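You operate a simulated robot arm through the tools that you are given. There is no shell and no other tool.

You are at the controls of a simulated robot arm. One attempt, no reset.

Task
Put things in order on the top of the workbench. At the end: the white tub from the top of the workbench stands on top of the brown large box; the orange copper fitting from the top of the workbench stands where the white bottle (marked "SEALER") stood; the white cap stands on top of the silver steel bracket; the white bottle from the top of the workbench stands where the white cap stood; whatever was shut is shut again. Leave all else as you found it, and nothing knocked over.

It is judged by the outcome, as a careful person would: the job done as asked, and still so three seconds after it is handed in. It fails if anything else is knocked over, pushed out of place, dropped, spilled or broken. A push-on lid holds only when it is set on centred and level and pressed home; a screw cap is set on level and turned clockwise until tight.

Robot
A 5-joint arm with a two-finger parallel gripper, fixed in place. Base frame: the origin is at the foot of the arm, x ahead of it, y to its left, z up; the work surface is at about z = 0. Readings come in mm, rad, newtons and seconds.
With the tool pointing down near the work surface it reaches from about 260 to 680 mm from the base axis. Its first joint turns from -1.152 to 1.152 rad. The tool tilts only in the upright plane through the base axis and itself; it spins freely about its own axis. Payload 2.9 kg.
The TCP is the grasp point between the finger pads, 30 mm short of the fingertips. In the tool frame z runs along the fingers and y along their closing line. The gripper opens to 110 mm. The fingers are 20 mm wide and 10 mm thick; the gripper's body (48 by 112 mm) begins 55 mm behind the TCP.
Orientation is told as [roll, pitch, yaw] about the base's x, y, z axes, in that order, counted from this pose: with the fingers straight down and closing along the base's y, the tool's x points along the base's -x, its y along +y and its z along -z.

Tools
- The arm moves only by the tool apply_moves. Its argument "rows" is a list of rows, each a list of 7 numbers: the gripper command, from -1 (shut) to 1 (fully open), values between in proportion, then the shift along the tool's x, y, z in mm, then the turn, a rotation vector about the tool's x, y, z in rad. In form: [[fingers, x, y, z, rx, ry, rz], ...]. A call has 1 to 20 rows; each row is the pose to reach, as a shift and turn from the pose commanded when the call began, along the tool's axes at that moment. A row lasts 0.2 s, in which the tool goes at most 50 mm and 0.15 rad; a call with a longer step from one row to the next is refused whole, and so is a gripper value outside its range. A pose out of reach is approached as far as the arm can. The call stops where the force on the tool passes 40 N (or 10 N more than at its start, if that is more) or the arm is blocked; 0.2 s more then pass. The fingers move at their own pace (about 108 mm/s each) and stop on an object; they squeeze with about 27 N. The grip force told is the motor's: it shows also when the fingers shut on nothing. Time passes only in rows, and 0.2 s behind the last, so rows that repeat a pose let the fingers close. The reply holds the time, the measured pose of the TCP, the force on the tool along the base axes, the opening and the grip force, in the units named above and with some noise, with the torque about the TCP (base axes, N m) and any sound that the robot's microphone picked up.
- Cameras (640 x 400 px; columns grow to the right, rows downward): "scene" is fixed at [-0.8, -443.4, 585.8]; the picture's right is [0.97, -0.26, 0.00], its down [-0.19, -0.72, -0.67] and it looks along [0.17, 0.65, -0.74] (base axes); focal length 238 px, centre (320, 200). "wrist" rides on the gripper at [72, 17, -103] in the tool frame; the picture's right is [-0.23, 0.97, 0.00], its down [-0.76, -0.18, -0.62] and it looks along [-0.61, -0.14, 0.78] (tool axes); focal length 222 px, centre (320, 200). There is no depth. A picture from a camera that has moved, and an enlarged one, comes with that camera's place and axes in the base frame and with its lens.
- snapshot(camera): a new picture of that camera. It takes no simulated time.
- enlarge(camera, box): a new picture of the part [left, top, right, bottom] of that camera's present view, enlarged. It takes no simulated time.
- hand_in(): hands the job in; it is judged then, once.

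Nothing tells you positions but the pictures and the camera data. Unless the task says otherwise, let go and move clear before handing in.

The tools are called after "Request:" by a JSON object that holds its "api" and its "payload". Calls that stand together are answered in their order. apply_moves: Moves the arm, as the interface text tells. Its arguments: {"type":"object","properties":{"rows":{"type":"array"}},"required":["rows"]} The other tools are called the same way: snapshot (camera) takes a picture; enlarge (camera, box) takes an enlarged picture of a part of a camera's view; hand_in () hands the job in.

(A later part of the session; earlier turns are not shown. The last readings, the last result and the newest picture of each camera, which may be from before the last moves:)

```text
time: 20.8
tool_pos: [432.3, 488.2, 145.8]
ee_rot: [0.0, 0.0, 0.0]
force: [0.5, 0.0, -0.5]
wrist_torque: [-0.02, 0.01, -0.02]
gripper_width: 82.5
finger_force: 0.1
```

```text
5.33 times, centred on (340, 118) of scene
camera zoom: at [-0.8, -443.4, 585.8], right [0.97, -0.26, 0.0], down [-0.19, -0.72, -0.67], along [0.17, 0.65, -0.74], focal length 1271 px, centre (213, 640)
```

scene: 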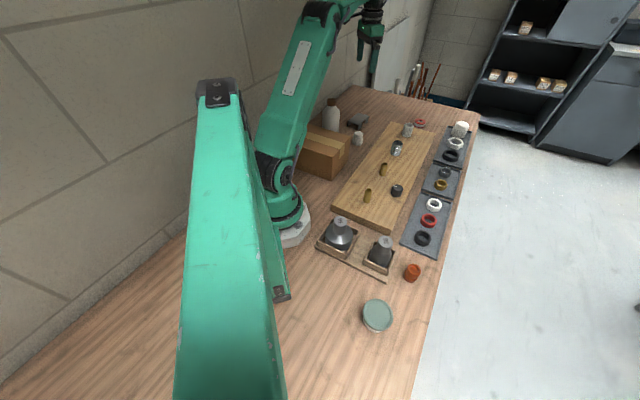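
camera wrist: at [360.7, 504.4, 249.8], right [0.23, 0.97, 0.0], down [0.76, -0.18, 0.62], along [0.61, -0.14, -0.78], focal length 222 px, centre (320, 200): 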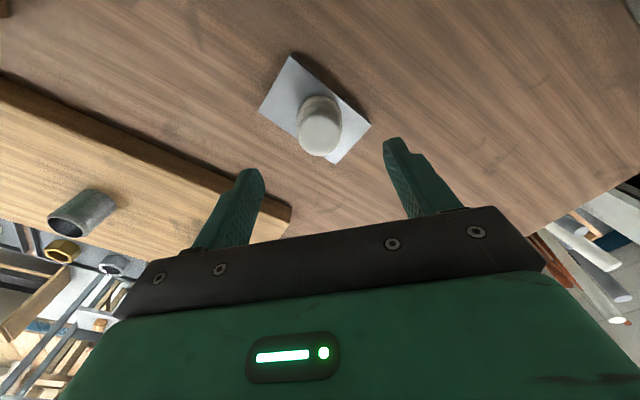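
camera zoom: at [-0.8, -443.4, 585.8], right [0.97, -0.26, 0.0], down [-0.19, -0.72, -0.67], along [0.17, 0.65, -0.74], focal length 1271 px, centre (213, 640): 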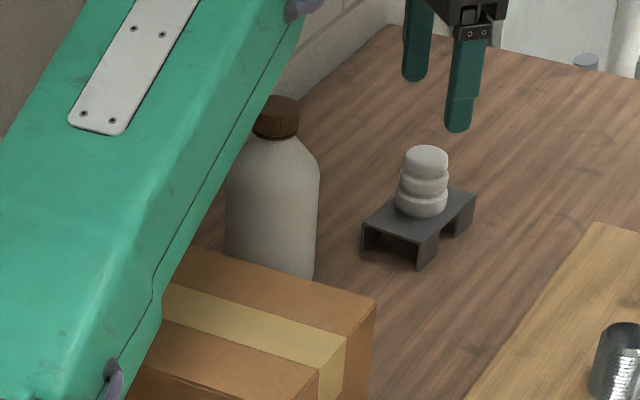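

Request:
{"api": "enlarge", "payload": {"camera": "wrist", "box": [250, 40, 390, 180]}}

Request:
{"api": "enlarge", "payload": {"camera": "scene", "box": [344, 102, 374, 126]}}

```text
2.86 times, centred on (320, 110) of wrist
camera zoom: at [360.7, 504.4, 249.8], right [0.23, 0.97, 0.0], down [0.76, -0.18, 0.62], along [0.61, -0.14, -0.78], focal length 635 px, centre (320, 457)
```

zoom: 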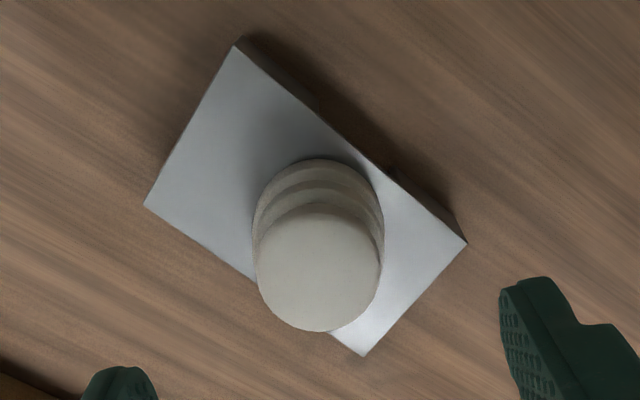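

```text
16.00 times, centred on (359, 114) of scene
camera zoom: at [-0.8, -443.4, 585.8], right [0.97, -0.26, 0.0], down [-0.19, -0.72, -0.67], along [0.17, 0.65, -0.74], focal length 3812 px, centre (-304, 1576)
```

zoom: 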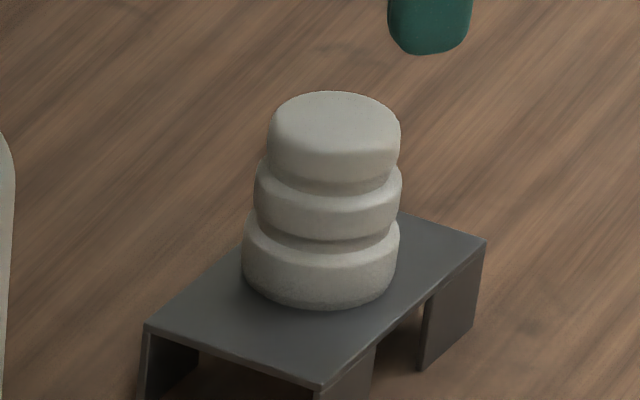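

The cap stands stably on the bracket, and the bracket moved only about 2 mm. Next is the bottle: I'll rise and look at it from above.

Request:
{"api": "apply_moves", "payload": {"rows": [[1, 0, 0, -40, 0, 0, 0], [1, 10, 0, -85, 0, 0, 0], [1, 40, -8, -123, 0, 0, 0], [1, 80, -17, -123, 0, 0, 0], [1, 115, -25, -123, 0, 0, 0], [1, 146, -31, -123, 0, 0, 0], [1, 146, -31, -123, 0, 0, 0]]}}

Request:
{"api": "snapshot", "payload": {"camera": "wrist"}}

Request:
{"api": "enlarge", "payload": {"camera": "wrist", "box": [220, 20, 420, 200]}}

Request:
{"api": "enlarge", "payload": {"camera": "scene", "box": [300, 85, 364, 135]}}

```text
time: 22.4
tool_pos: [287.9, 456.2, 269.7]
ee_rot: [0.001, 0.0, 0.001]
force: [-1.3, 0.5, -0.7]
wrist_torque: [0.02, 0.02, 0.0]
gripper_width: 110.0
finger_force: 0.1
```

```text
taken
camera wrist: at [215.4, 473.7, 373.3], right [0.23, 0.97, 0.0], down [0.76, -0.18, 0.62], along [0.61, -0.14, -0.78], focal length 222 px, centre (320, 200)
```

wrist: 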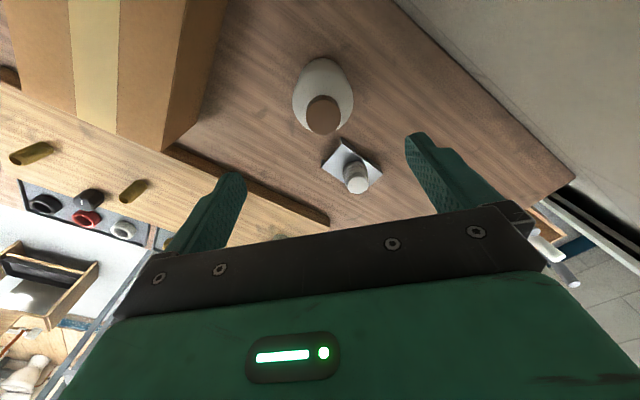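

```text
2.22 times, centred on (320, 110) of wrist
camera zoom: at [215.4, 473.7, 373.3], right [0.23, 0.97, 0.0], down [0.76, -0.18, 0.62], along [0.61, -0.14, -0.78], focal length 494 px, centre (320, 400)
```

zoom: 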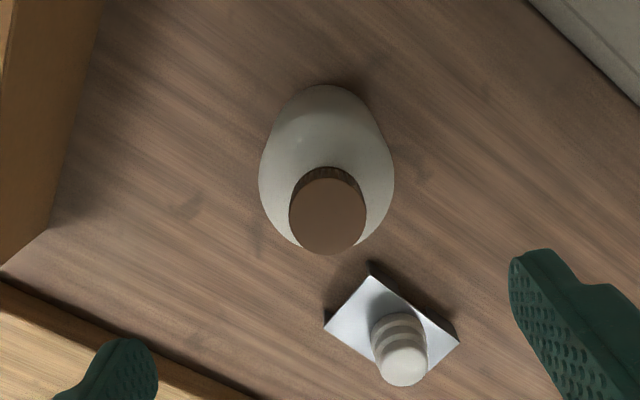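

```text
8.00 times, centred on (332, 110) of scene
camera zoom: at [-0.8, -443.5, 585.8], right [0.97, -0.26, 0.0], down [-0.19, -0.72, -0.67], along [0.17, 0.65, -0.74], focal length 1906 px, centre (224, 920)
```

zoom: 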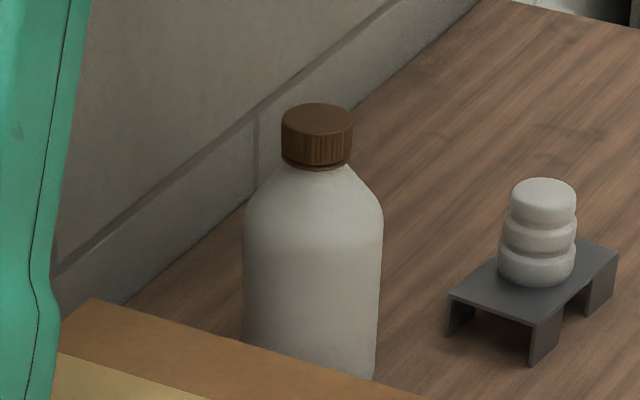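

The bottle's axis is at about (290.7, 459.6), height about 141 mm, diameter about 74 mm. I'll descend straight over it to grip the upper body.

Request:
{"api": "apply_moves", "payload": {"rows": [[1, -3.3, 2.9, 15, 0, 0, 0], [1, -3.3, 2.9, 50, 0, 0, 0], [1, -3.3, 2.9, 85, 0, 0, 0], [1, -3.3, 2.9, 115, 0, 0, 0], [1, -3.3, 2.9, 135, 0, 0, 0], [1, -3.3, 2.9, 150, 0, 0, 0], [1, -3.3, 2.9, 160, 0, 0, 0], [1, -3.3, 2.9, 168, 0, 0, 0], [1, -3.3, 2.9, 168, 0, 0, 0]]}}

Request:
{"api": "snapshot", "payload": {"camera": "wrist"}}

Request:
{"api": "enlarge", "payload": {"camera": "scene", "box": [300, 85, 364, 135]}}

```text
time: 24.4
tool_pos: [290.6, 458.9, 101.4]
ee_rot: [0.001, -0.001, 0.001]
force: [0.0, -0.4, -0.2]
wrist_torque: [-0.03, -0.02, -0.01]
gripper_width: 110.0
finger_force: 0.0
```

```text
taken
camera wrist: at [218.8, 476.4, 205.5], right [0.23, 0.97, 0.0], down [0.76, -0.18, 0.62], along [0.61, -0.14, -0.78], focal length 222 px, centre (320, 200)
```

wrist: 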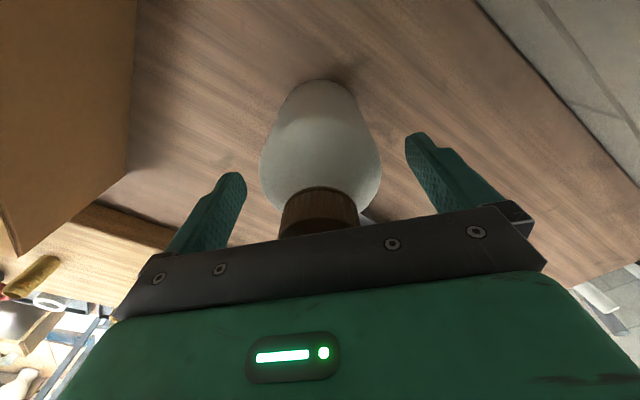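

```text
8.00 times, centred on (332, 110) of scene
camera zoom: at [-0.8, -443.4, 585.8], right [0.97, -0.26, 0.0], down [-0.19, -0.72, -0.67], along [0.17, 0.65, -0.74], focal length 1906 px, centre (224, 920)
```

zoom: 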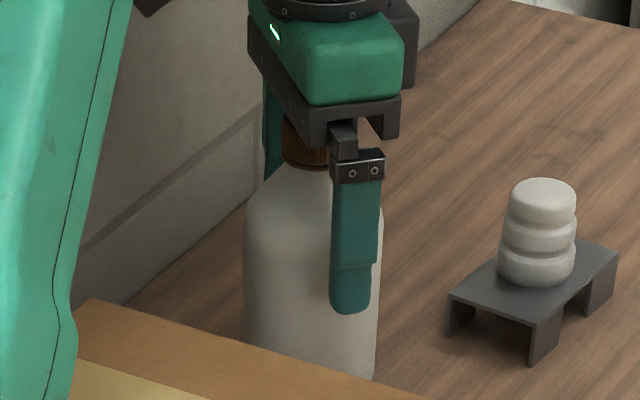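

All clear. I'll lower 8 mm more and close on the body.

Request:
{"api": "apply_moves", "payload": {"rows": [[1, 0, 0, 4, 0, 0, 0], [1, 0, 0, 8, 0, 0, 0], [1, 0, 0, 8, 0, 0, 0], [0.6, 0, 0, 8, 0, 0, 0], [0, 0, 0, 8, 0, 0, 0], [-1, 0, 0, 8, 0, 0, 0], [-1, 0, 0, 8, 0, 0, 0], [-1, 0, 0, 8, 0, 0, 0]]}}

Request:
{"api": "snapshot", "payload": {"camera": "wrist"}}

Request:
{"api": "enlarge", "payload": {"camera": "scene", "box": [300, 85, 364, 135]}}

```text
time: 26.2
tool_pos: [290.0, 458.4, 93.3]
ee_rot: [0.0, 0.0, 0.0]
force: [-0.1, 1.8, 0.3]
wrist_torque: [0.03, -0.04, -0.01]
gripper_width: 72.4
finger_force: 27.5
```

```text
taken
camera wrist: at [218.6, 475.8, 197.3], right [0.23, 0.97, 0.0], down [0.76, -0.18, 0.62], along [0.61, -0.14, -0.78], focal length 222 px, centre (320, 200)
```

wrist: 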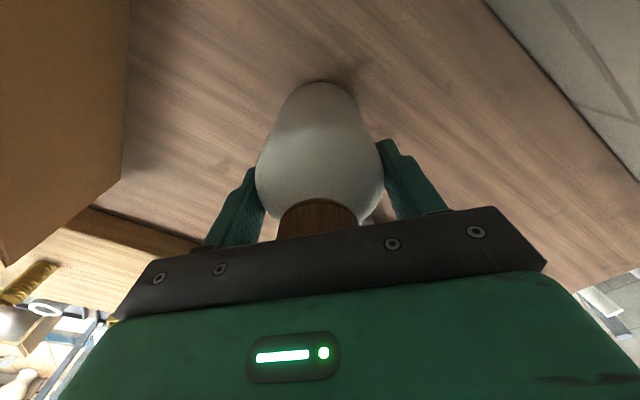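

```text
8.00 times, centred on (332, 110) of scene
camera zoom: at [-0.8, -443.4, 585.8], right [0.97, -0.26, 0.0], down [-0.19, -0.72, -0.67], along [0.17, 0.65, -0.74], focal length 1906 px, centre (224, 920)
```

zoom: 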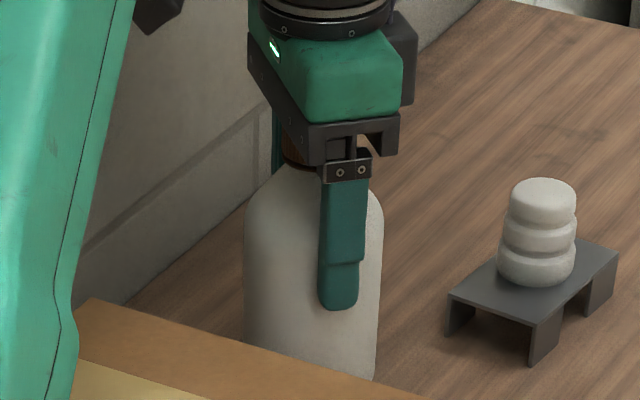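

Gripped at 72.4 mm. I'll lift slowly and check that it comes along.

Request:
{"api": "apply_moves", "payload": {"rows": [[-1, 0, 0, -2, 0, 0, 0], [-1, 0, 0, -5, 0, 0, 0], [-1, 0, 0, -9, 0, 0, 0], [-1, 0, 0, -13, 0, 0, 0], [-1, 0, 0, -16, 0, 0, 0], [-1, 0, 0, -18, 0, 0, 0]]}}

Request:
{"api": "snapshot", "payload": {"camera": "wrist"}}

Request:
{"api": "enlarge", "payload": {"camera": "scene", "box": [300, 85, 364, 135]}}

```text
time: 27.6
tool_pos: [292.0, 458.1, 110.8]
ee_rot: [0.001, 0.0, 0.001]
force: [-0.8, 0.7, -4.0]
wrist_torque: [0.01, 0.03, 0.02]
gripper_width: 72.5
finger_force: 26.9
```

```text
taken
camera wrist: at [220.0, 475.8, 215.3], right [0.23, 0.97, 0.0], down [0.76, -0.18, 0.62], along [0.61, -0.14, -0.78], focal length 222 px, centre (320, 200)
```

wrist: 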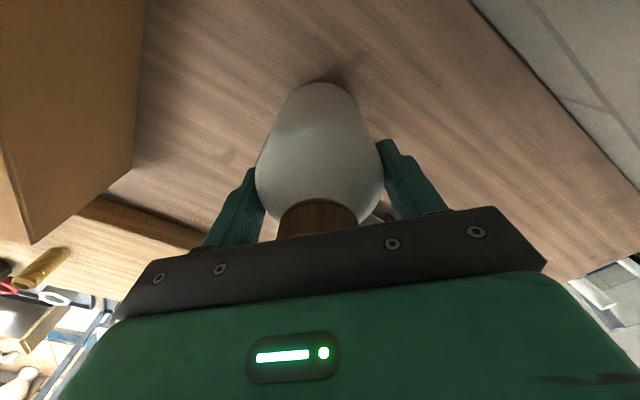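

```text
8.00 times, centred on (332, 110) of scene
camera zoom: at [-0.7, -443.4, 585.8], right [0.97, -0.26, 0.0], down [-0.19, -0.72, -0.67], along [0.17, 0.65, -0.74], focal length 1906 px, centre (224, 920)
```

zoom: 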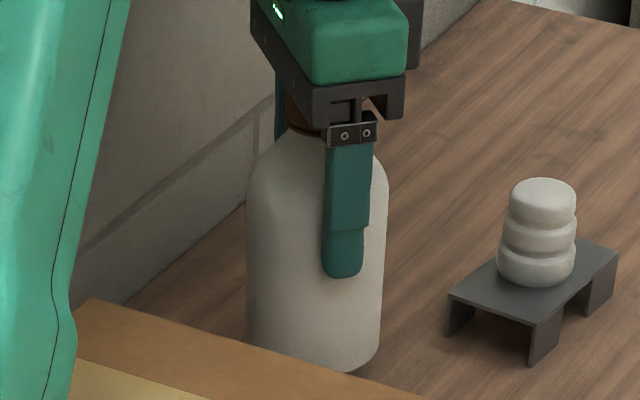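

The bottle is held firmly, about 4 N. I'll raise it more and carry it to the cap's former spot.

Request:
{"api": "apply_moves", "payload": {"rows": [[-1, 0, 0, -12, 0, 0, 0], [-1, -4, -6, -22, 0, 0, 0], [-1, -14, -19, -24, 0, 0, 0], [-1, -28, -37, -24, 0, 0, 0], [-1, -43, -57, -24, 0, 0, 0], [-1, -58, -77, -24, 0, 0, 0], [-1, -72, -95, -24, 0, 0, 0], [-1, -82, -107, -24, 0, 0, 0], [-1, -85.8, -112.7, -24, 0, 0, 0], [-1, -85.8, -112.7, -24, 0, 0, 0]]}}

Request:
{"api": "snapshot", "payload": {"camera": "wrist"}}

Request:
{"api": "enlarge", "payload": {"camera": "scene", "box": [310, 85, 390, 165]}}

```text
time: 29.8
tool_pos: [376.3, 346.7, 135.9]
ee_rot: [-0.002, 0.001, 0.003]
force: [-0.4, -0.8, -3.6]
wrist_torque: [-0.01, 0.05, -0.02]
gripper_width: 72.4
finger_force: 26.6
```

```text
taken
camera wrist: at [303.8, 364.2, 238.9], right [0.23, 0.97, 0.0], down [0.76, -0.18, 0.62], along [0.61, -0.14, -0.78], focal length 222 px, centre (320, 200)
```

wrist: 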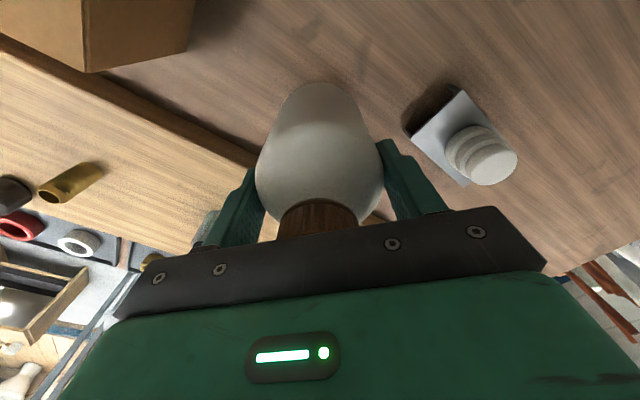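

```text
5.00 times, centred on (350, 125) of scene
camera zoom: at [-0.7, -443.4, 585.8], right [0.97, -0.26, 0.0], down [-0.19, -0.72, -0.67], along [0.17, 0.65, -0.74], focal length 1191 px, centre (170, 575)
```

zoom: 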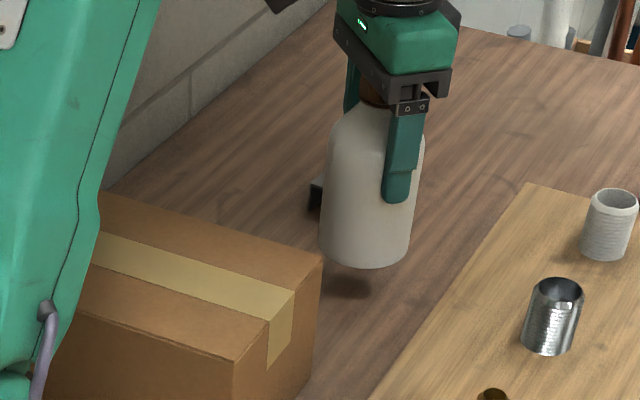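

I'm over the target spot. I'll lower gently until the bottle touches the bench.

Request:
{"api": "apply_moves", "payload": {"rows": [[-1, 0, 0, 12, 0, 0, 0], [-1, 0, 0, 24, 0, 0, 0], [-1, 0, 0, 33, 0, 0, 0], [-1, 0, 0, 38, 0, 0, 0], [-1, 0, 0, 40, 0, 0, 0], [-1, 0, 0, 41, 0, 0, 0], [-1, 0, 0, 41, 0, 0, 0]]}}

Request:
{"api": "snapshot", "payload": {"camera": "wrist"}}

Request:
{"api": "enlarge", "payload": {"camera": "scene", "box": [310, 85, 390, 165]}}

```text
time: 31.4
tool_pos: [377.3, 344.9, 92.9]
ee_rot: [0.001, -0.002, -0.001]
force: [-0.4, 0.4, -4.0]
wrist_torque: [0.02, -0.03, 0.02]
gripper_width: 72.1
finger_force: 26.8
```

```text
taken
camera wrist: at [304.9, 362.1, 197.9], right [0.23, 0.97, 0.0], down [0.76, -0.18, 0.62], along [0.61, -0.14, -0.78], focal length 222 px, centre (320, 200)
```

wrist: 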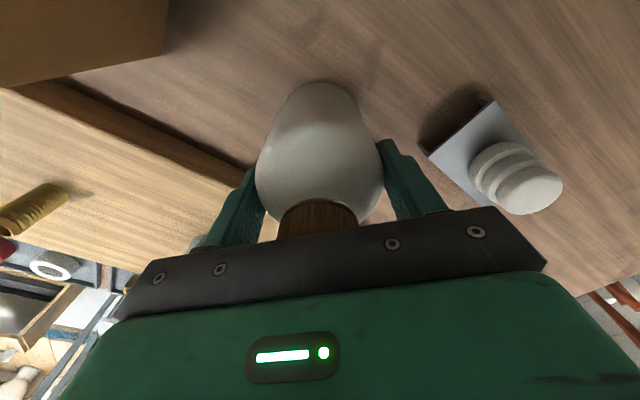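

```text
5.00 times, centred on (350, 125) of scene
camera zoom: at [-0.7, -443.4, 585.8], right [0.97, -0.26, 0.0], down [-0.19, -0.72, -0.67], along [0.17, 0.65, -0.74], focal length 1191 px, centre (170, 575)
```

zoom: 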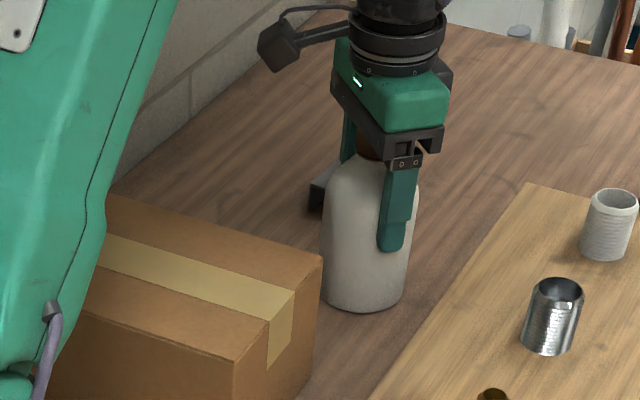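

Not touching yet, since the full weight is still on the gripper. I'll lower a bit more.

Request:
{"api": "apply_moves", "payload": {"rows": [[-1, 0, 0, 0.5, 0, 0, 0], [-1, 0, 0, 1.0, 0, 0, 0], [-1, 0, 0, 1.0, 0, 0, 0]]}}

```text
time: 32.2
tool_pos: [376.9, 345.1, 93.9]
ee_rot: [0.0, 0.0, -0.001]
force: [0.4, -0.1, -3.5]
wrist_torque: [-0.01, 0.05, 0.01]
gripper_width: 71.9
finger_force: 27.0
```

Request:
{"api": "apply_moves", "payload": {"rows": [[-1, 0, 0, 0.5, 0, 0, 0], [-1, 0, 0, 1.0, 0, 0, 0], [-1, 0, 0, 1.0, 0, 0, 0]]}}

Request:
{"api": "enlarge", "payload": {"camera": "scene", "box": [340, 105, 380, 155]}}

```text
time: 33.0
tool_pos: [376.9, 346.9, 93.3]
ee_rot: [0.0, 0.0, 0.001]
force: [-4.0, -0.2, 5.4]
wrist_torque: [-0.3, 0.33, -0.08]
gripper_width: 72.3
finger_force: 27.1
```

```text
8.00 times, centred on (360, 130) of scene
camera zoom: at [-0.8, -443.5, 585.8], right [0.97, -0.26, 0.0], down [-0.19, -0.72, -0.67], along [0.17, 0.65, -0.74], focal length 1906 px, centre (0, 760)
```

zoom: 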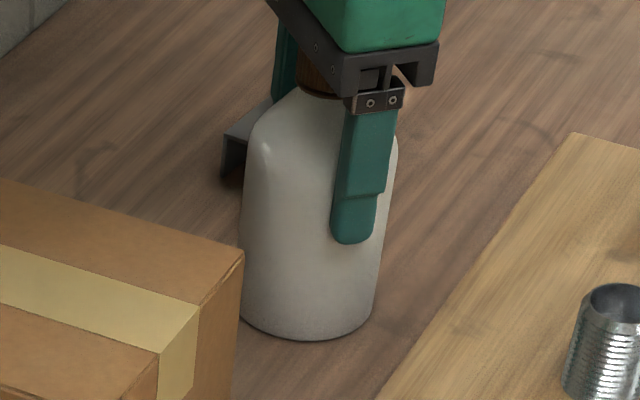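

It has contact. I'll open the fingers and rise clear.

Request:
{"api": "apply_moves", "payload": {"rows": [[0.4, 0, 0, 0, 0, 0, 0], [0.7, 0, 0, 0, 0, 0, 0], [1, 0, 0, 0, 0, 0, 0], [1, 0, 0, 0, 0, 0, 0], [1, 0, 0, -20, 0, 0, 0], [1, 0, 0, -50, 0, 0, 0], [1, 0, 0, -85, 0, 0, 0], [1, 0, 0, -120, 0, 0, 0], [1, 0, 0, -160, 0, 0, 0], [1, 0, 0, -160, 0, 0, 0]]}}

Request:
{"api": "snapshot", "payload": {"camera": "wrist"}}

Request:
{"api": "enlarge", "payload": {"camera": "scene", "box": [310, 85, 390, 165]}}

Request:
{"api": "snapshot", "payload": {"camera": "scene"}}

```text
time: 35.2
tool_pos: [378.2, 346.9, 254.7]
ee_rot: [0.0, -0.001, 0.001]
force: [0.5, -0.5, -0.2]
wrist_torque: [-0.03, 0.0, -0.03]
gripper_width: 109.9
finger_force: 0.0
```

```text
taken
camera wrist: at [305.6, 363.8, 358.1], right [0.23, 0.97, 0.0], down [0.76, -0.18, 0.62], along [0.61, -0.14, -0.78], focal length 222 px, centre (320, 200)
```

wrist: 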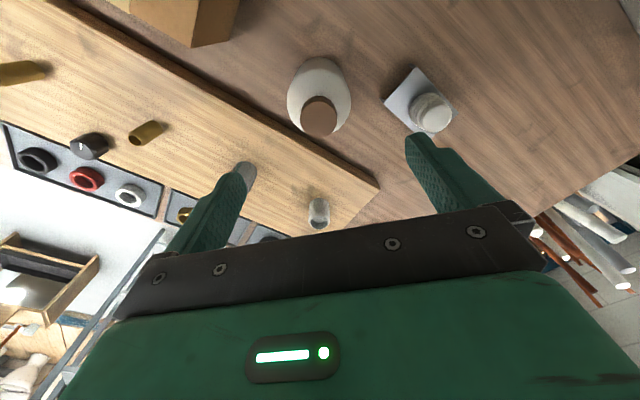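

```text
5.00 times, centred on (350, 125) of scene
camera zoom: at [-0.8, -443.4, 585.8], right [0.97, -0.26, 0.0], down [-0.19, -0.72, -0.67], along [0.17, 0.65, -0.74], focal length 1191 px, centre (170, 575)
```

zoom: 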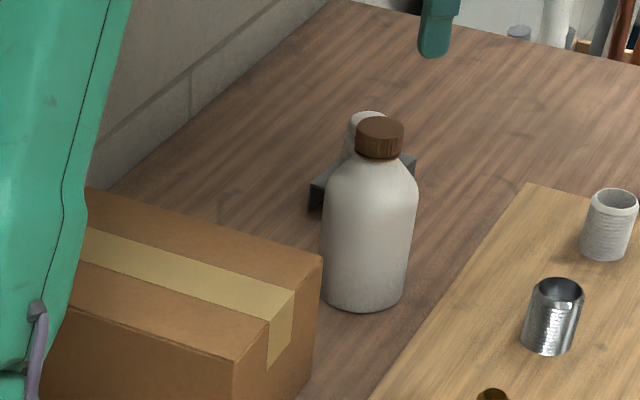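

```text
taken
```

scene: 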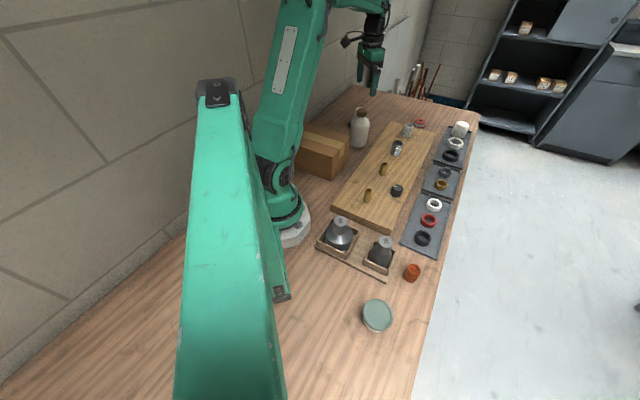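

The bottle stands where the cap was. Next is the copper fitting near (286, -251), so I'll swing over to it.

Request:
{"api": "apply_moves", "payload": {"rows": [[1, 7, -45, -10, 0, 0, 0], [1, 14, -90, -10, 0, 0, 0], [1, 21, -135, -10, 0, 0, 0], [1, 28, -180, -10, 0, 0, 0], [1, 35, -225, -10, 0, 0, 0], [1, 42, -270, -10, 0, 0, 0], [1, 49, -315, -10, 0, 0, 0], [1, 56, -360, -10, 0, 0, 0], [1, 63, -405, -10, 0, 0, 0], [1, 70, -450, -10, 0, 0, 0], [1, 77, -495, -10, 0, 0, 0], [1, 84, -540, -10, 0, 0, 0], [1, 90, -580, -10, 0, 0, 0], [1, 90, -597, -10, 0, 0, 0], [1, 90, -597, -10, 0, 0, 0]]}}

Request:
{"api": "snapshot", "payload": {"camera": "wrist"}}

Request:
{"api": "snapshot", "payload": {"camera": "scene"}}

```text
time: 38.4
tool_pos: [286.4, -253.7, 262.0]
ee_rot: [0.0, 0.0, -0.001]
force: [0.4, -0.2, -0.8]
wrist_torque: [-0.01, 0.01, 0.0]
gripper_width: 110.1
finger_force: 0.0
```

```text
taken
camera wrist: at [214.6, -236.3, 365.9], right [0.23, 0.97, 0.0], down [0.76, -0.18, 0.62], along [0.61, -0.14, -0.78], focal length 222 px, centre (320, 200)
```

wrist: 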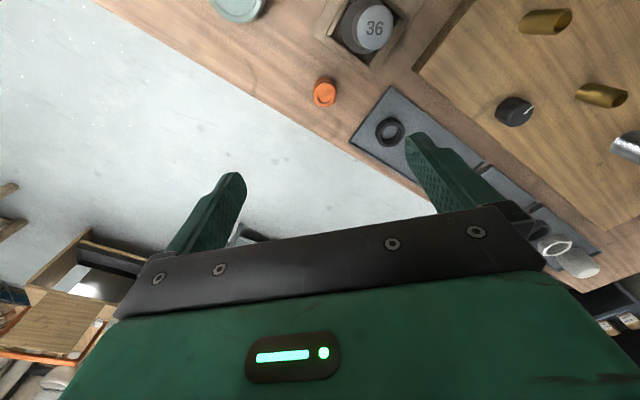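

```text
taken
```

scene: 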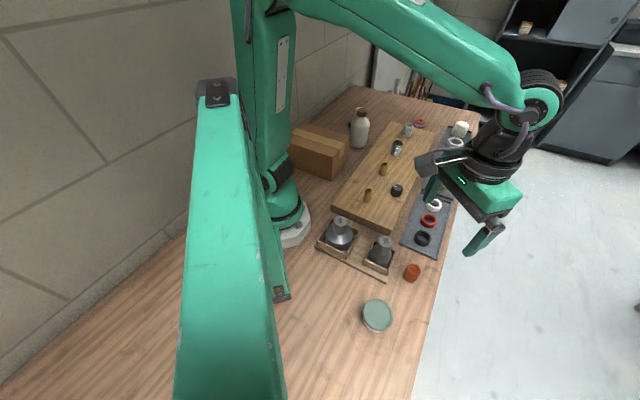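

Request:
{"api": "enlarge", "payload": {"camera": "wrist", "box": [280, 60, 370, 130]}}

Request:
{"api": "enlarge", "payload": {"camera": "scene", "box": [395, 255, 430, 290]}}

Request:
{"api": "enlarge", "payload": {"camera": "wrist", "box": [190, 0, 450, 150]}}

```text
5.71 times, centred on (325, 95) of wrist
camera zoom: at [214.6, -236.3, 365.9], right [0.23, 0.97, 0.0], down [0.76, -0.18, 0.62], along [0.61, -0.14, -0.78], focal length 1269 px, centre (291, 800)
```

zoom: 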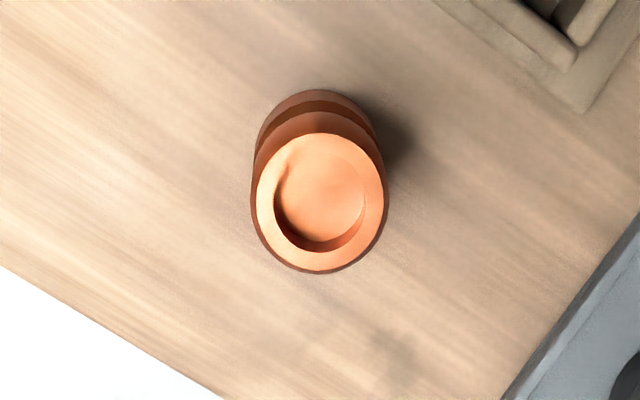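

```text
11.43 times, centred on (412, 272) of scene
camera zoom: at [-0.8, -443.5, 585.8], right [0.97, -0.26, 0.0], down [-0.19, -0.72, -0.67], along [0.17, 0.65, -0.74], focal length 2723 px, centre (-737, -629)
```

zoom: 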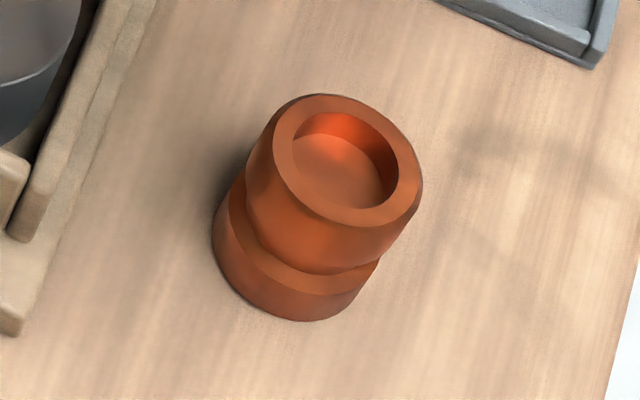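

```text
2.46 times, centred on (320, 75) of wrist
camera zoom: at [214.6, -236.3, 365.9], right [0.23, 0.97, 0.0], down [0.76, -0.18, 0.62], along [0.61, -0.14, -0.78], focal length 547 px, centre (320, 508)
```

zoom: 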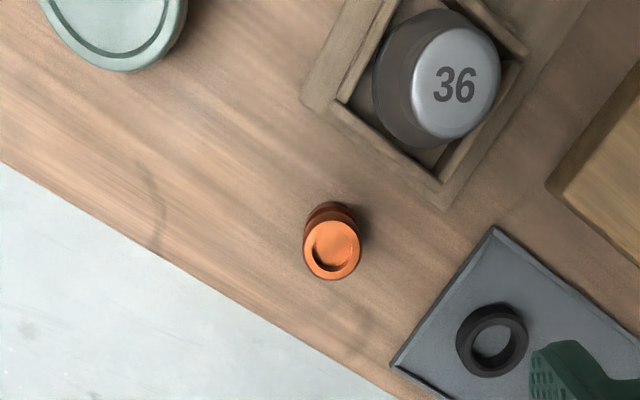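

The fitting is at about (291, -248), about 42 mm tall and 32 mm wide. The weight tray is close by, so I'll descend with the fingers partly closed and stop to check.

Request:
{"api": "apply_moves", "payload": {"rows": [[0.8, -4.6, 5.4, 20, 0, 0, 0], [0.5, -4.6, 5.4, 60, 0, 0, 0], [0.2, -4.6, 5.4, 100, 0, 0, 0], [0.15, -4.6, 5.4, 135, 0, 0, 0], [0.15, -4.6, 5.4, 160, 0, 0, 0], [0.15, -4.6, 5.4, 175, 0, 0, 0], [0.15, -4.6, 5.4, 175, 0, 0, 0]]}}

Request:
{"api": "snapshot", "payload": {"camera": "wrist"}}

Request:
{"api": "snapshot", "payload": {"camera": "scene"}}

```text
time: 40.0
tool_pos: [292.8, -246.0, 87.6]
ee_rot: [0.0, -0.001, 0.001]
force: [-0.2, -0.5, 0.2]
wrist_torque: [-0.01, 0.01, -0.01]
gripper_width: 63.4
finger_force: 0.1
```

```text
taken
camera wrist: at [220.4, -229.3, 191.3], right [0.23, 0.97, 0.0], down [0.76, -0.18, 0.62], along [0.61, -0.14, -0.78], focal length 222 px, centre (320, 200)
```

wrist: 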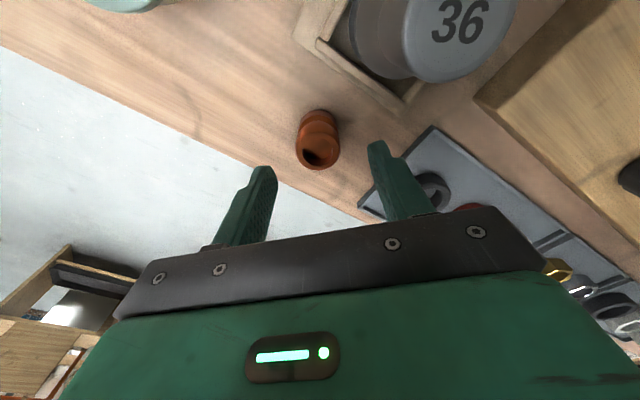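

```text
taken
```

scene: 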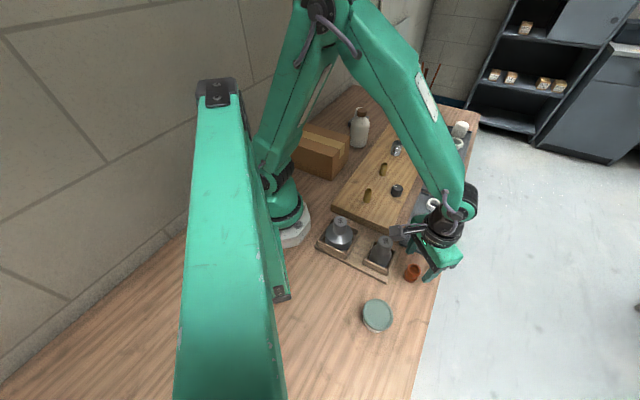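

Request:
{"api": "enlarge", "payload": {"camera": "scene", "box": [350, 190, 480, 290]}}

Request:
{"api": "enlarge", "payload": {"camera": "wrist", "box": [240, 90, 420, 220]}}

```text
4.00 times, centred on (415, 240) of scene
camera zoom: at [-0.8, -443.4, 585.8], right [0.97, -0.26, 0.0], down [-0.19, -0.72, -0.67], along [0.17, 0.65, -0.74], focal length 953 px, centre (-60, 40)
```

zoom: 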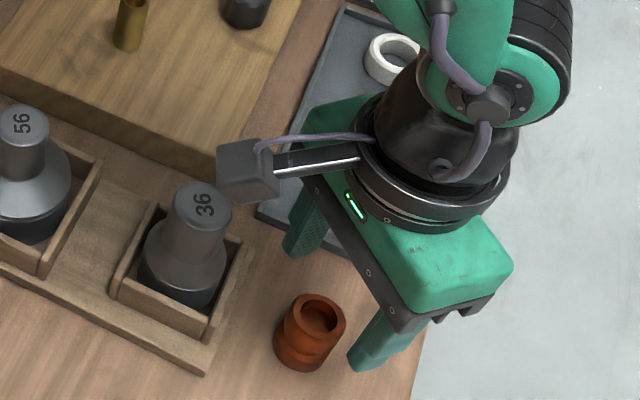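

```text
3.08 times, centred on (330, 155) of wrist
camera zoom: at [220.4, -229.3, 191.3], right [0.23, 0.97, 0.0], down [0.76, -0.18, 0.62], along [0.61, -0.14, -0.78], focal length 684 px, centre (289, 338)
```

zoom: 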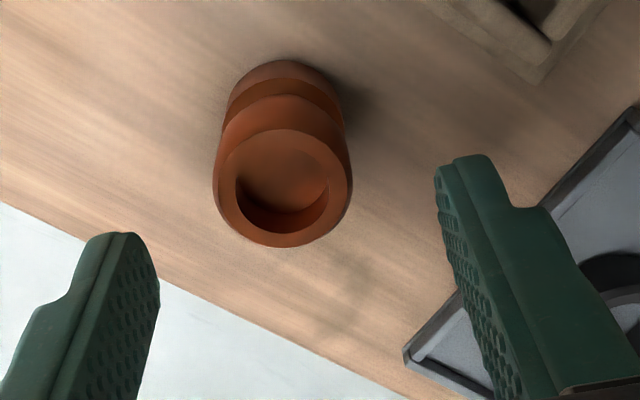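

Alignment is good and the clearances are fine. I'll descend the rest and close on the fitting.

Request:
{"api": "apply_moves", "payload": {"rows": [[0.15, 0, 0, 15, 0, 0, 0], [0.15, 0, 0, 30, 0, 0, 0], [0.15, 0, 0, 44, 0, 0, 0], [0.15, 0, 0, 52, 0, 0, 0], [0.15, 0, 0, 54.5, 0, 0, 0], [0.15, 0, 0, 54.5, 0, 0, 0], [-0.2, 0, 0, 54.5, 0, 0, 0], [-1, 0, 0, 54.5, 0, 0, 0], [-1, 0, 0, 54.5, 0, 0, 0], [-1, 0, 0, 54.5, 0, 0, 0]]}}

Request:
{"api": "snapshot", "payload": {"camera": "wrist"}}

Request:
{"api": "enlarge", "payload": {"camera": "scene", "box": [350, 190, 480, 290]}}

```text
time: 42.2
tool_pos: [292.7, -246.0, 34.5]
ee_rot: [0.0, -0.001, 0.0]
force: [-0.6, 1.0, 0.7]
wrist_torque: [0.04, -0.01, -0.01]
gripper_width: 31.9
finger_force: 26.8
```

```text
taken
camera wrist: at [219.9, -228.6, 138.0], right [0.23, 0.97, 0.0], down [0.76, -0.18, 0.62], along [0.61, -0.14, -0.78], focal length 222 px, centre (320, 200)
```

wrist: 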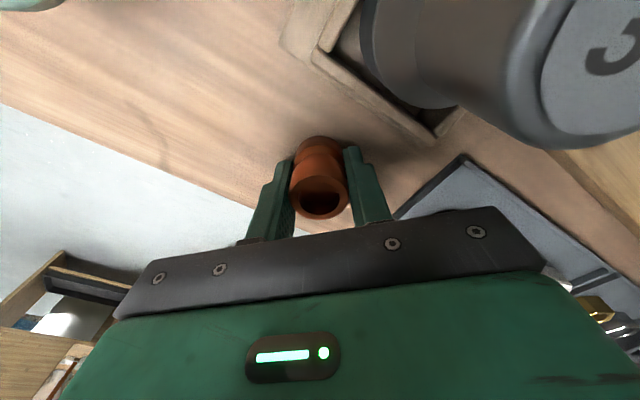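

```text
4.00 times, centred on (415, 240) of scene
camera zoom: at [-0.8, -443.4, 585.8], right [0.97, -0.26, 0.0], down [-0.19, -0.72, -0.67], along [0.17, 0.65, -0.74], focal length 953 px, centre (-60, 40)
```

zoom: 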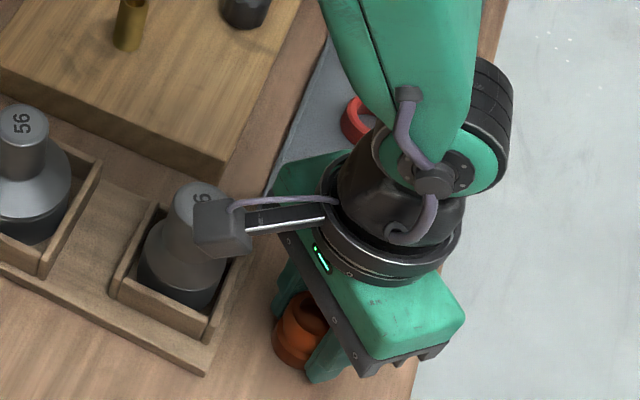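

Gripped at 31.9 mm. I'll lift slowly at first and check.

Request:
{"api": "apply_moves", "payload": {"rows": [[-1, 0, 0, -3, 0, 0, 0], [-1, 0, 0, -7, 0, 0, 0], [-1, 0, 0, -12, 0, 0, 0], [-1, 0, 0, -20, 0, 0, 0], [-1, 0, 0, -35, 0, 0, 0], [-1, 0, 0, -55, 0, 0, 0], [-1, 0, 0, -80, 0, 0, 0], [-1, 0, 0, -110, 0, 0, 0], [-1, 0, 0, -140, 0, 0, 0], [-1, 0, 0, -170, 0, 0, 0], [-1, 0, 0, -200, 0, 0, 0], [-1, 0, 0, -205, 0, 0, 0], [-1, 0, 0, -205, 0, 0, 0]]}}

Request:
{"api": "snapshot", "payload": {"camera": "wrist"}}

Request:
{"api": "snapshot", "payload": {"camera": "scene"}}

```text
time: 45.0
tool_pos: [293.1, -246.3, 237.8]
ee_rot: [0.0, -0.001, 0.001]
force: [0.2, 0.2, -0.7]
wrist_torque: [0.02, 0.01, 0.01]
gripper_width: 31.7
finger_force: 26.4
```

```text
taken
camera wrist: at [220.9, -229.7, 341.5], right [0.23, 0.97, 0.0], down [0.76, -0.18, 0.62], along [0.61, -0.14, -0.78], focal length 222 px, centre (320, 200)
```

wrist: 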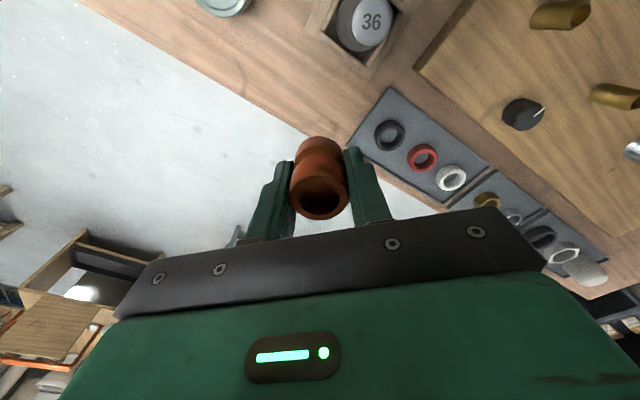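

```text
taken
```

scene: 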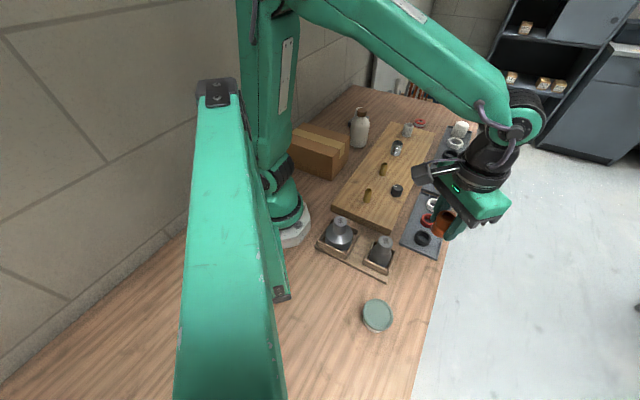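

The fitting is held well. I'll carry it across at safe height to the bottle's original spot (290.6, 459).

Request:
{"api": "apply_moves", "payload": {"rows": [[-1, 0, 10, 0, 0, 0, 0], [-1, 0, 30, 0, 0, 0, 0], [-1, 0, 65, 0, 0, 0, 0], [-1, 0, 105, 0, 0, 0, 0], [-1, 0, 147, 0, 0, 0, 0], [-1, 0, 190, 0, 0, 0, 0], [-1, 0, 235, 0, 0, 0, 0], [-1, 0, 280, 0, 0, 0, 0], [-1, 0, 325, 0, 0, 0, 0], [-1, 0, 370, 0, 0, 0, 0], [-1, 0, 415, 0, 0, 0, 0], [-1, 0, 460, 0, 0, 0, 0], [-1, 0, 505, 0, 0, 0, 0], [-1, 0, 550, 0, 0, 0, 0], [-1, 0, 590, 0, 0, 0, 0], [-1, 0, 630, 0, 0, 0, 0], [-1, 0, 665, 0, 0, 0, 0], [-1, 0, 690, 0, 0, 0, 0], [-1, 0.3, 702, 0, 0, 0, 0], [-1, 0.3, 704.5, 0, 0, 0, 0]]}}

Request:
{"api": "snapshot", "payload": {"camera": "wrist"}}

Request:
{"api": "snapshot", "payload": {"camera": "scene"}}

```text
time: 49.2
tool_pos: [292.1, 459.0, 237.5]
ee_rot: [0.0, 0.001, 0.0]
force: [0.4, -1.0, 0.3]
wrist_torque: [-0.01, -0.01, -0.01]
gripper_width: 31.5
finger_force: 26.4
```

```text
taken
camera wrist: at [220.1, 476.9, 341.3], right [0.23, 0.97, 0.0], down [0.76, -0.18, 0.62], along [0.61, -0.14, -0.78], focal length 222 px, centre (320, 200)
```

wrist: 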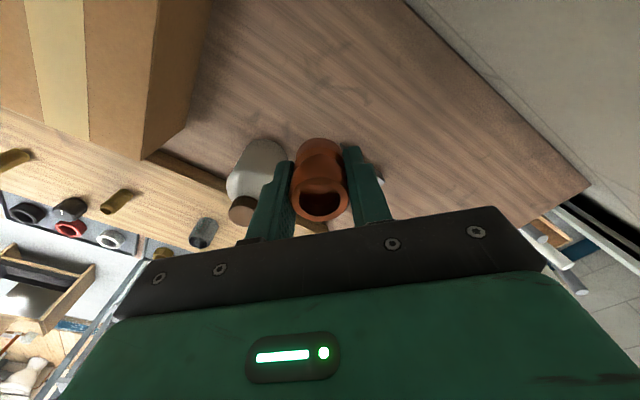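

```text
taken
```

scene: 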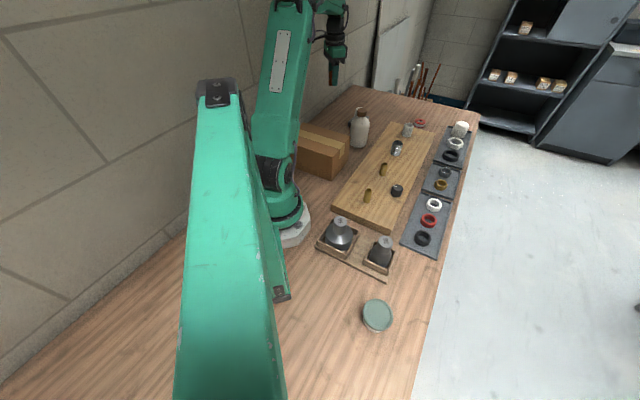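

I'm positioned over the spot. I'll lower the fitting to just above the bench.

Request:
{"api": "apply_moves", "payload": {"rows": [[-1, 1.2, -0.7, 20, 0, 0, 0], [-1, 1.2, -0.7, 55, 0, 0, 0], [-1, 1.2, -0.7, 95, 0, 0, 0], [-1, 1.2, -0.7, 130, 0, 0, 0], [-1, 1.2, -0.7, 160, 0, 0, 0], [-1, 1.2, -0.7, 180, 0, 0, 0], [-1, 1.2, -0.7, 192, 0, 0, 0], [-1, 1.2, -0.7, 199, 0, 0, 0], [-1, 1.2, -0.7, 201, 0, 0, 0], [-1, 1.2, -0.7, 201, 0, 0, 0]]}}

Request:
{"api": "enlarge", "payload": {"camera": "scene", "box": [300, 85, 380, 145]}}

Request:
{"api": "snapshot", "payload": {"camera": "wrist"}}

```text
time: 51.4
tool_pos: [290.7, 457.2, 37.8]
ee_rot: [0.0, 0.0, 0.001]
force: [-0.1, -0.6, -0.9]
wrist_torque: [-0.01, -0.01, -0.01]
gripper_width: 31.6
finger_force: 27.3
```

```text
6.67 times, centred on (340, 115) of scene
camera zoom: at [-0.8, -443.4, 585.8], right [0.97, -0.26, 0.0], down [-0.19, -0.72, -0.67], along [0.17, 0.65, -0.74], focal length 1588 px, centre (187, 767)
```

zoom: 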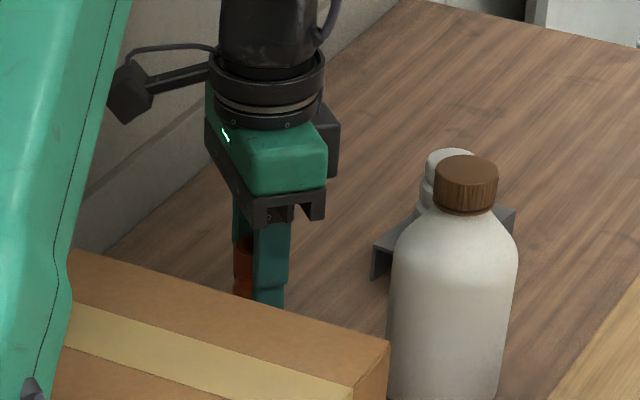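

```text
taken
camera wrist: at [217.7, 474.9, 141.0], right [0.23, 0.97, 0.0], down [0.76, -0.18, 0.62], along [0.61, -0.14, -0.78], focal length 222 px, centre (320, 200)
```

wrist: 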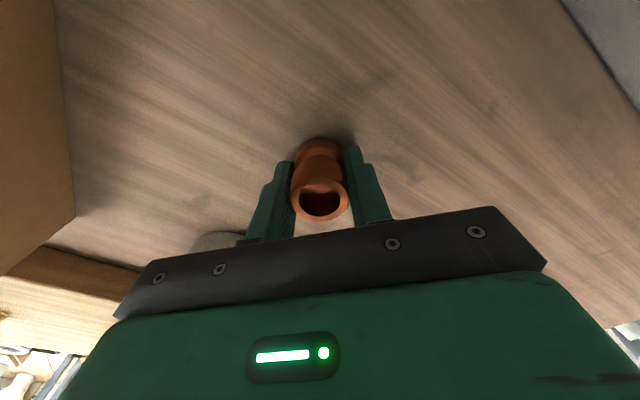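

Request:
{"api": "apply_moves", "payload": {"rows": [[-1, -0.7, 0.9, 1, 0, 0, 0], [-1, -0.7, 0.9, 2, 0, 0, 0], [-1, -0.7, 0.9, 2, 0, 0, 0]]}}

Request:
{"api": "apply_moves", "payload": {"rows": [[-1, 0, 0, 0.5, 0, 0, 0], [-1, 0, 0, 0.5, 0, 0, 0]]}}

```text
time: 52.2
tool_pos: [290.4, 460.4, 34.6]
ee_rot: [0.001, 0.0, 0.0]
force: [-0.1, 0.1, -0.3]
wrist_torque: [0.01, -0.01, -0.05]
gripper_width: 31.6
finger_force: 26.8
```

```text
time: 52.8
tool_pos: [289.8, 459.7, 33.8]
ee_rot: [0.001, 0.001, -0.002]
force: [0.1, 0.1, -0.3]
wrist_torque: [-0.01, 0.04, -0.02]
gripper_width: 31.7
finger_force: 27.6
```

Request:
{"api": "apply_moves", "payload": {"rows": [[-1, 0, 0, 0.5, 0, 0, 0], [-1, 0, 0, 0.5, 0, 0, 0]]}}

Request:
{"api": "snapshot", "payload": {"camera": "wrist"}}

```text
time: 53.4
tool_pos: [289.5, 458.5, 34.1]
ee_rot: [0.001, 0.001, 0.001]
force: [-1.4, 1.1, 1.5]
wrist_torque: [0.0, 0.03, -0.01]
gripper_width: 31.5
finger_force: 27.2
```

```text
taken
camera wrist: at [218.0, 475.2, 137.6], right [0.23, 0.97, 0.0], down [0.76, -0.18, 0.62], along [0.61, -0.14, -0.78], focal length 222 px, centre (320, 200)
```

wrist: 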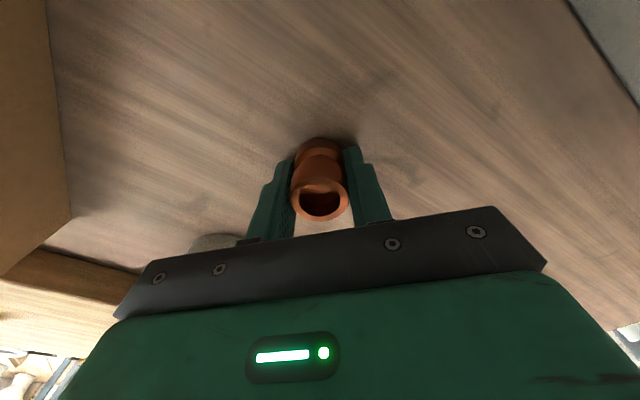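

Light contact with the bench. I'll open the fingers and rise.

Request:
{"api": "apply_moves", "payload": {"rows": [[-0.3, 0, 0, 0, 0, 0, 0], [-0.1, 0, 0, 0, 0, 0, 0], [0.1, 0, 0, 0, 0, 0, 0], [0.1, 0, 0, 0, 0, 0, 0], [0.1, 0, 0, -15, 0, 0, 0], [0.1, 0, 0, -45, 0, 0, 0], [0.1, 0, 0, -80, 0, 0, 0], [0.1, 0, 0, -120, 0, 0, 0], [0.5, 0, 0, -160, 0, 0, 0], [1, 0, 0, -205, 0, 0, 0], [1, 0, 0, -230, 0, 0, 0], [1, 0, 0, -230, 0, 0, 0]]}}

Request:
{"api": "snapshot", "payload": {"camera": "wrist"}}

Request:
{"api": "enlarge", "payload": {"camera": "scene", "box": [290, 75, 390, 165]}}

```text
time: 56.0
tool_pos: [288.7, 458.7, 265.1]
ee_rot: [-0.001, 0.0, 0.0]
force: [-0.1, 0.1, 1.1]
wrist_torque: [-0.02, 0.02, 0.01]
gripper_width: 109.8
finger_force: 0.1
```

```text
taken
camera wrist: at [217.3, 475.7, 368.9], right [0.23, 0.97, 0.0], down [0.76, -0.18, 0.62], along [0.61, -0.14, -0.78], focal length 222 px, centre (320, 200)
```

wrist: 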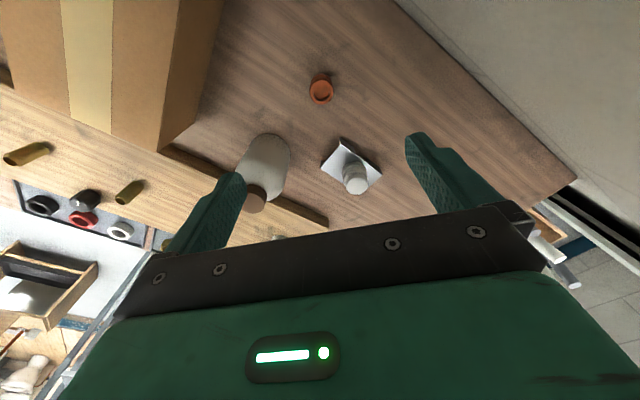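

```text
4.44 times, centred on (340, 120) of scene
camera zoom: at [-0.8, -443.4, 585.8], right [0.97, -0.26, 0.0], down [-0.19, -0.72, -0.67], along [0.17, 0.65, -0.74], focal length 1059 px, centre (231, 556)
```

zoom: 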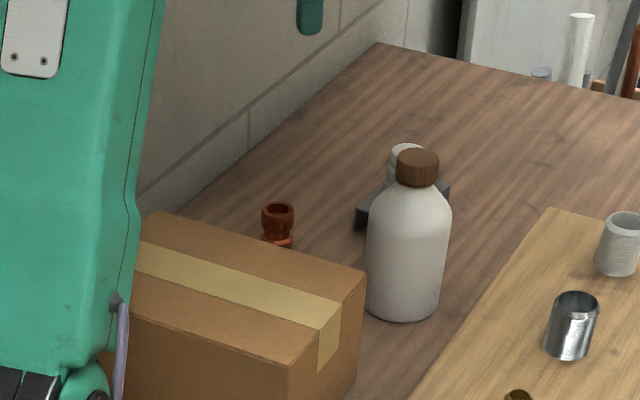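

The fitting stands upright where the bottle was, and the bottle stands where the cap was. Next I'll survey the box top from above before fetching the tub.

Request:
{"api": "apply_moves", "payload": {"rows": [[1, 10, -23, -15, 0, 0, 0], [1, 26, -60, -30, 0, 0, 0], [1, 44, -100, -45, 0, 0, 0], [1, 62, -140, -45, 0, 0, 0], [1, 78, -177, -45, 0, 0, 0], [1, 89.5, -203.7, -45, 0, 0, 0], [1, 89.5, -203.7, -45, 0, 0, 0]]}}

Request:
{"api": "snapshot", "payload": {"camera": "wrist"}}

Request:
{"api": "snapshot", "payload": {"camera": "scene"}}

```text
time: 57.6
tool_pos: [199.3, 253.3, 309.1]
ee_rot: [-0.001, 0.0, 0.001]
force: [0.0, -0.6, -0.8]
wrist_torque: [0.04, -0.01, -0.04]
gripper_width: 109.8
finger_force: 0.1
```

```text
taken
camera wrist: at [128.3, 270.9, 411.8], right [0.23, 0.97, 0.0], down [0.76, -0.18, 0.62], along [0.61, -0.14, -0.78], focal length 222 px, centre (320, 200)
```

wrist: 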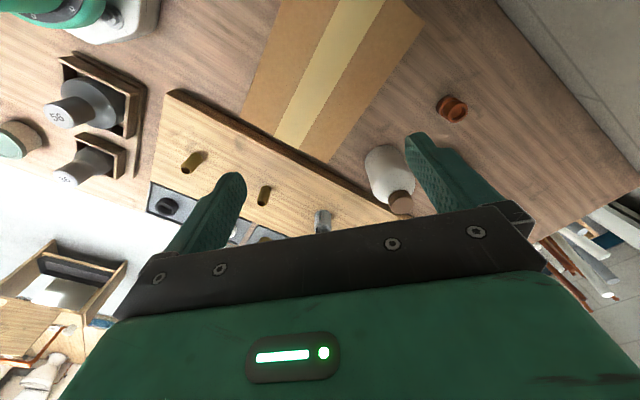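

```text
taken
```

scene: 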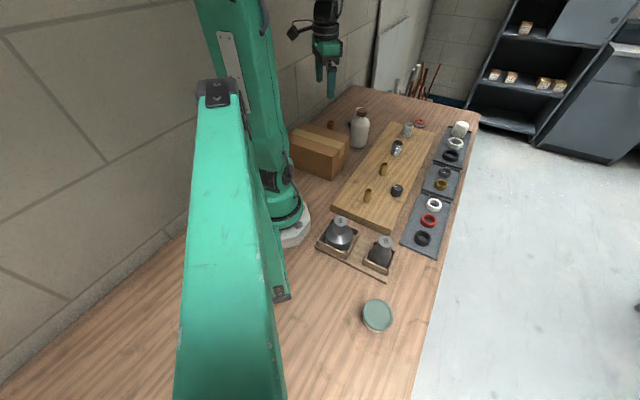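

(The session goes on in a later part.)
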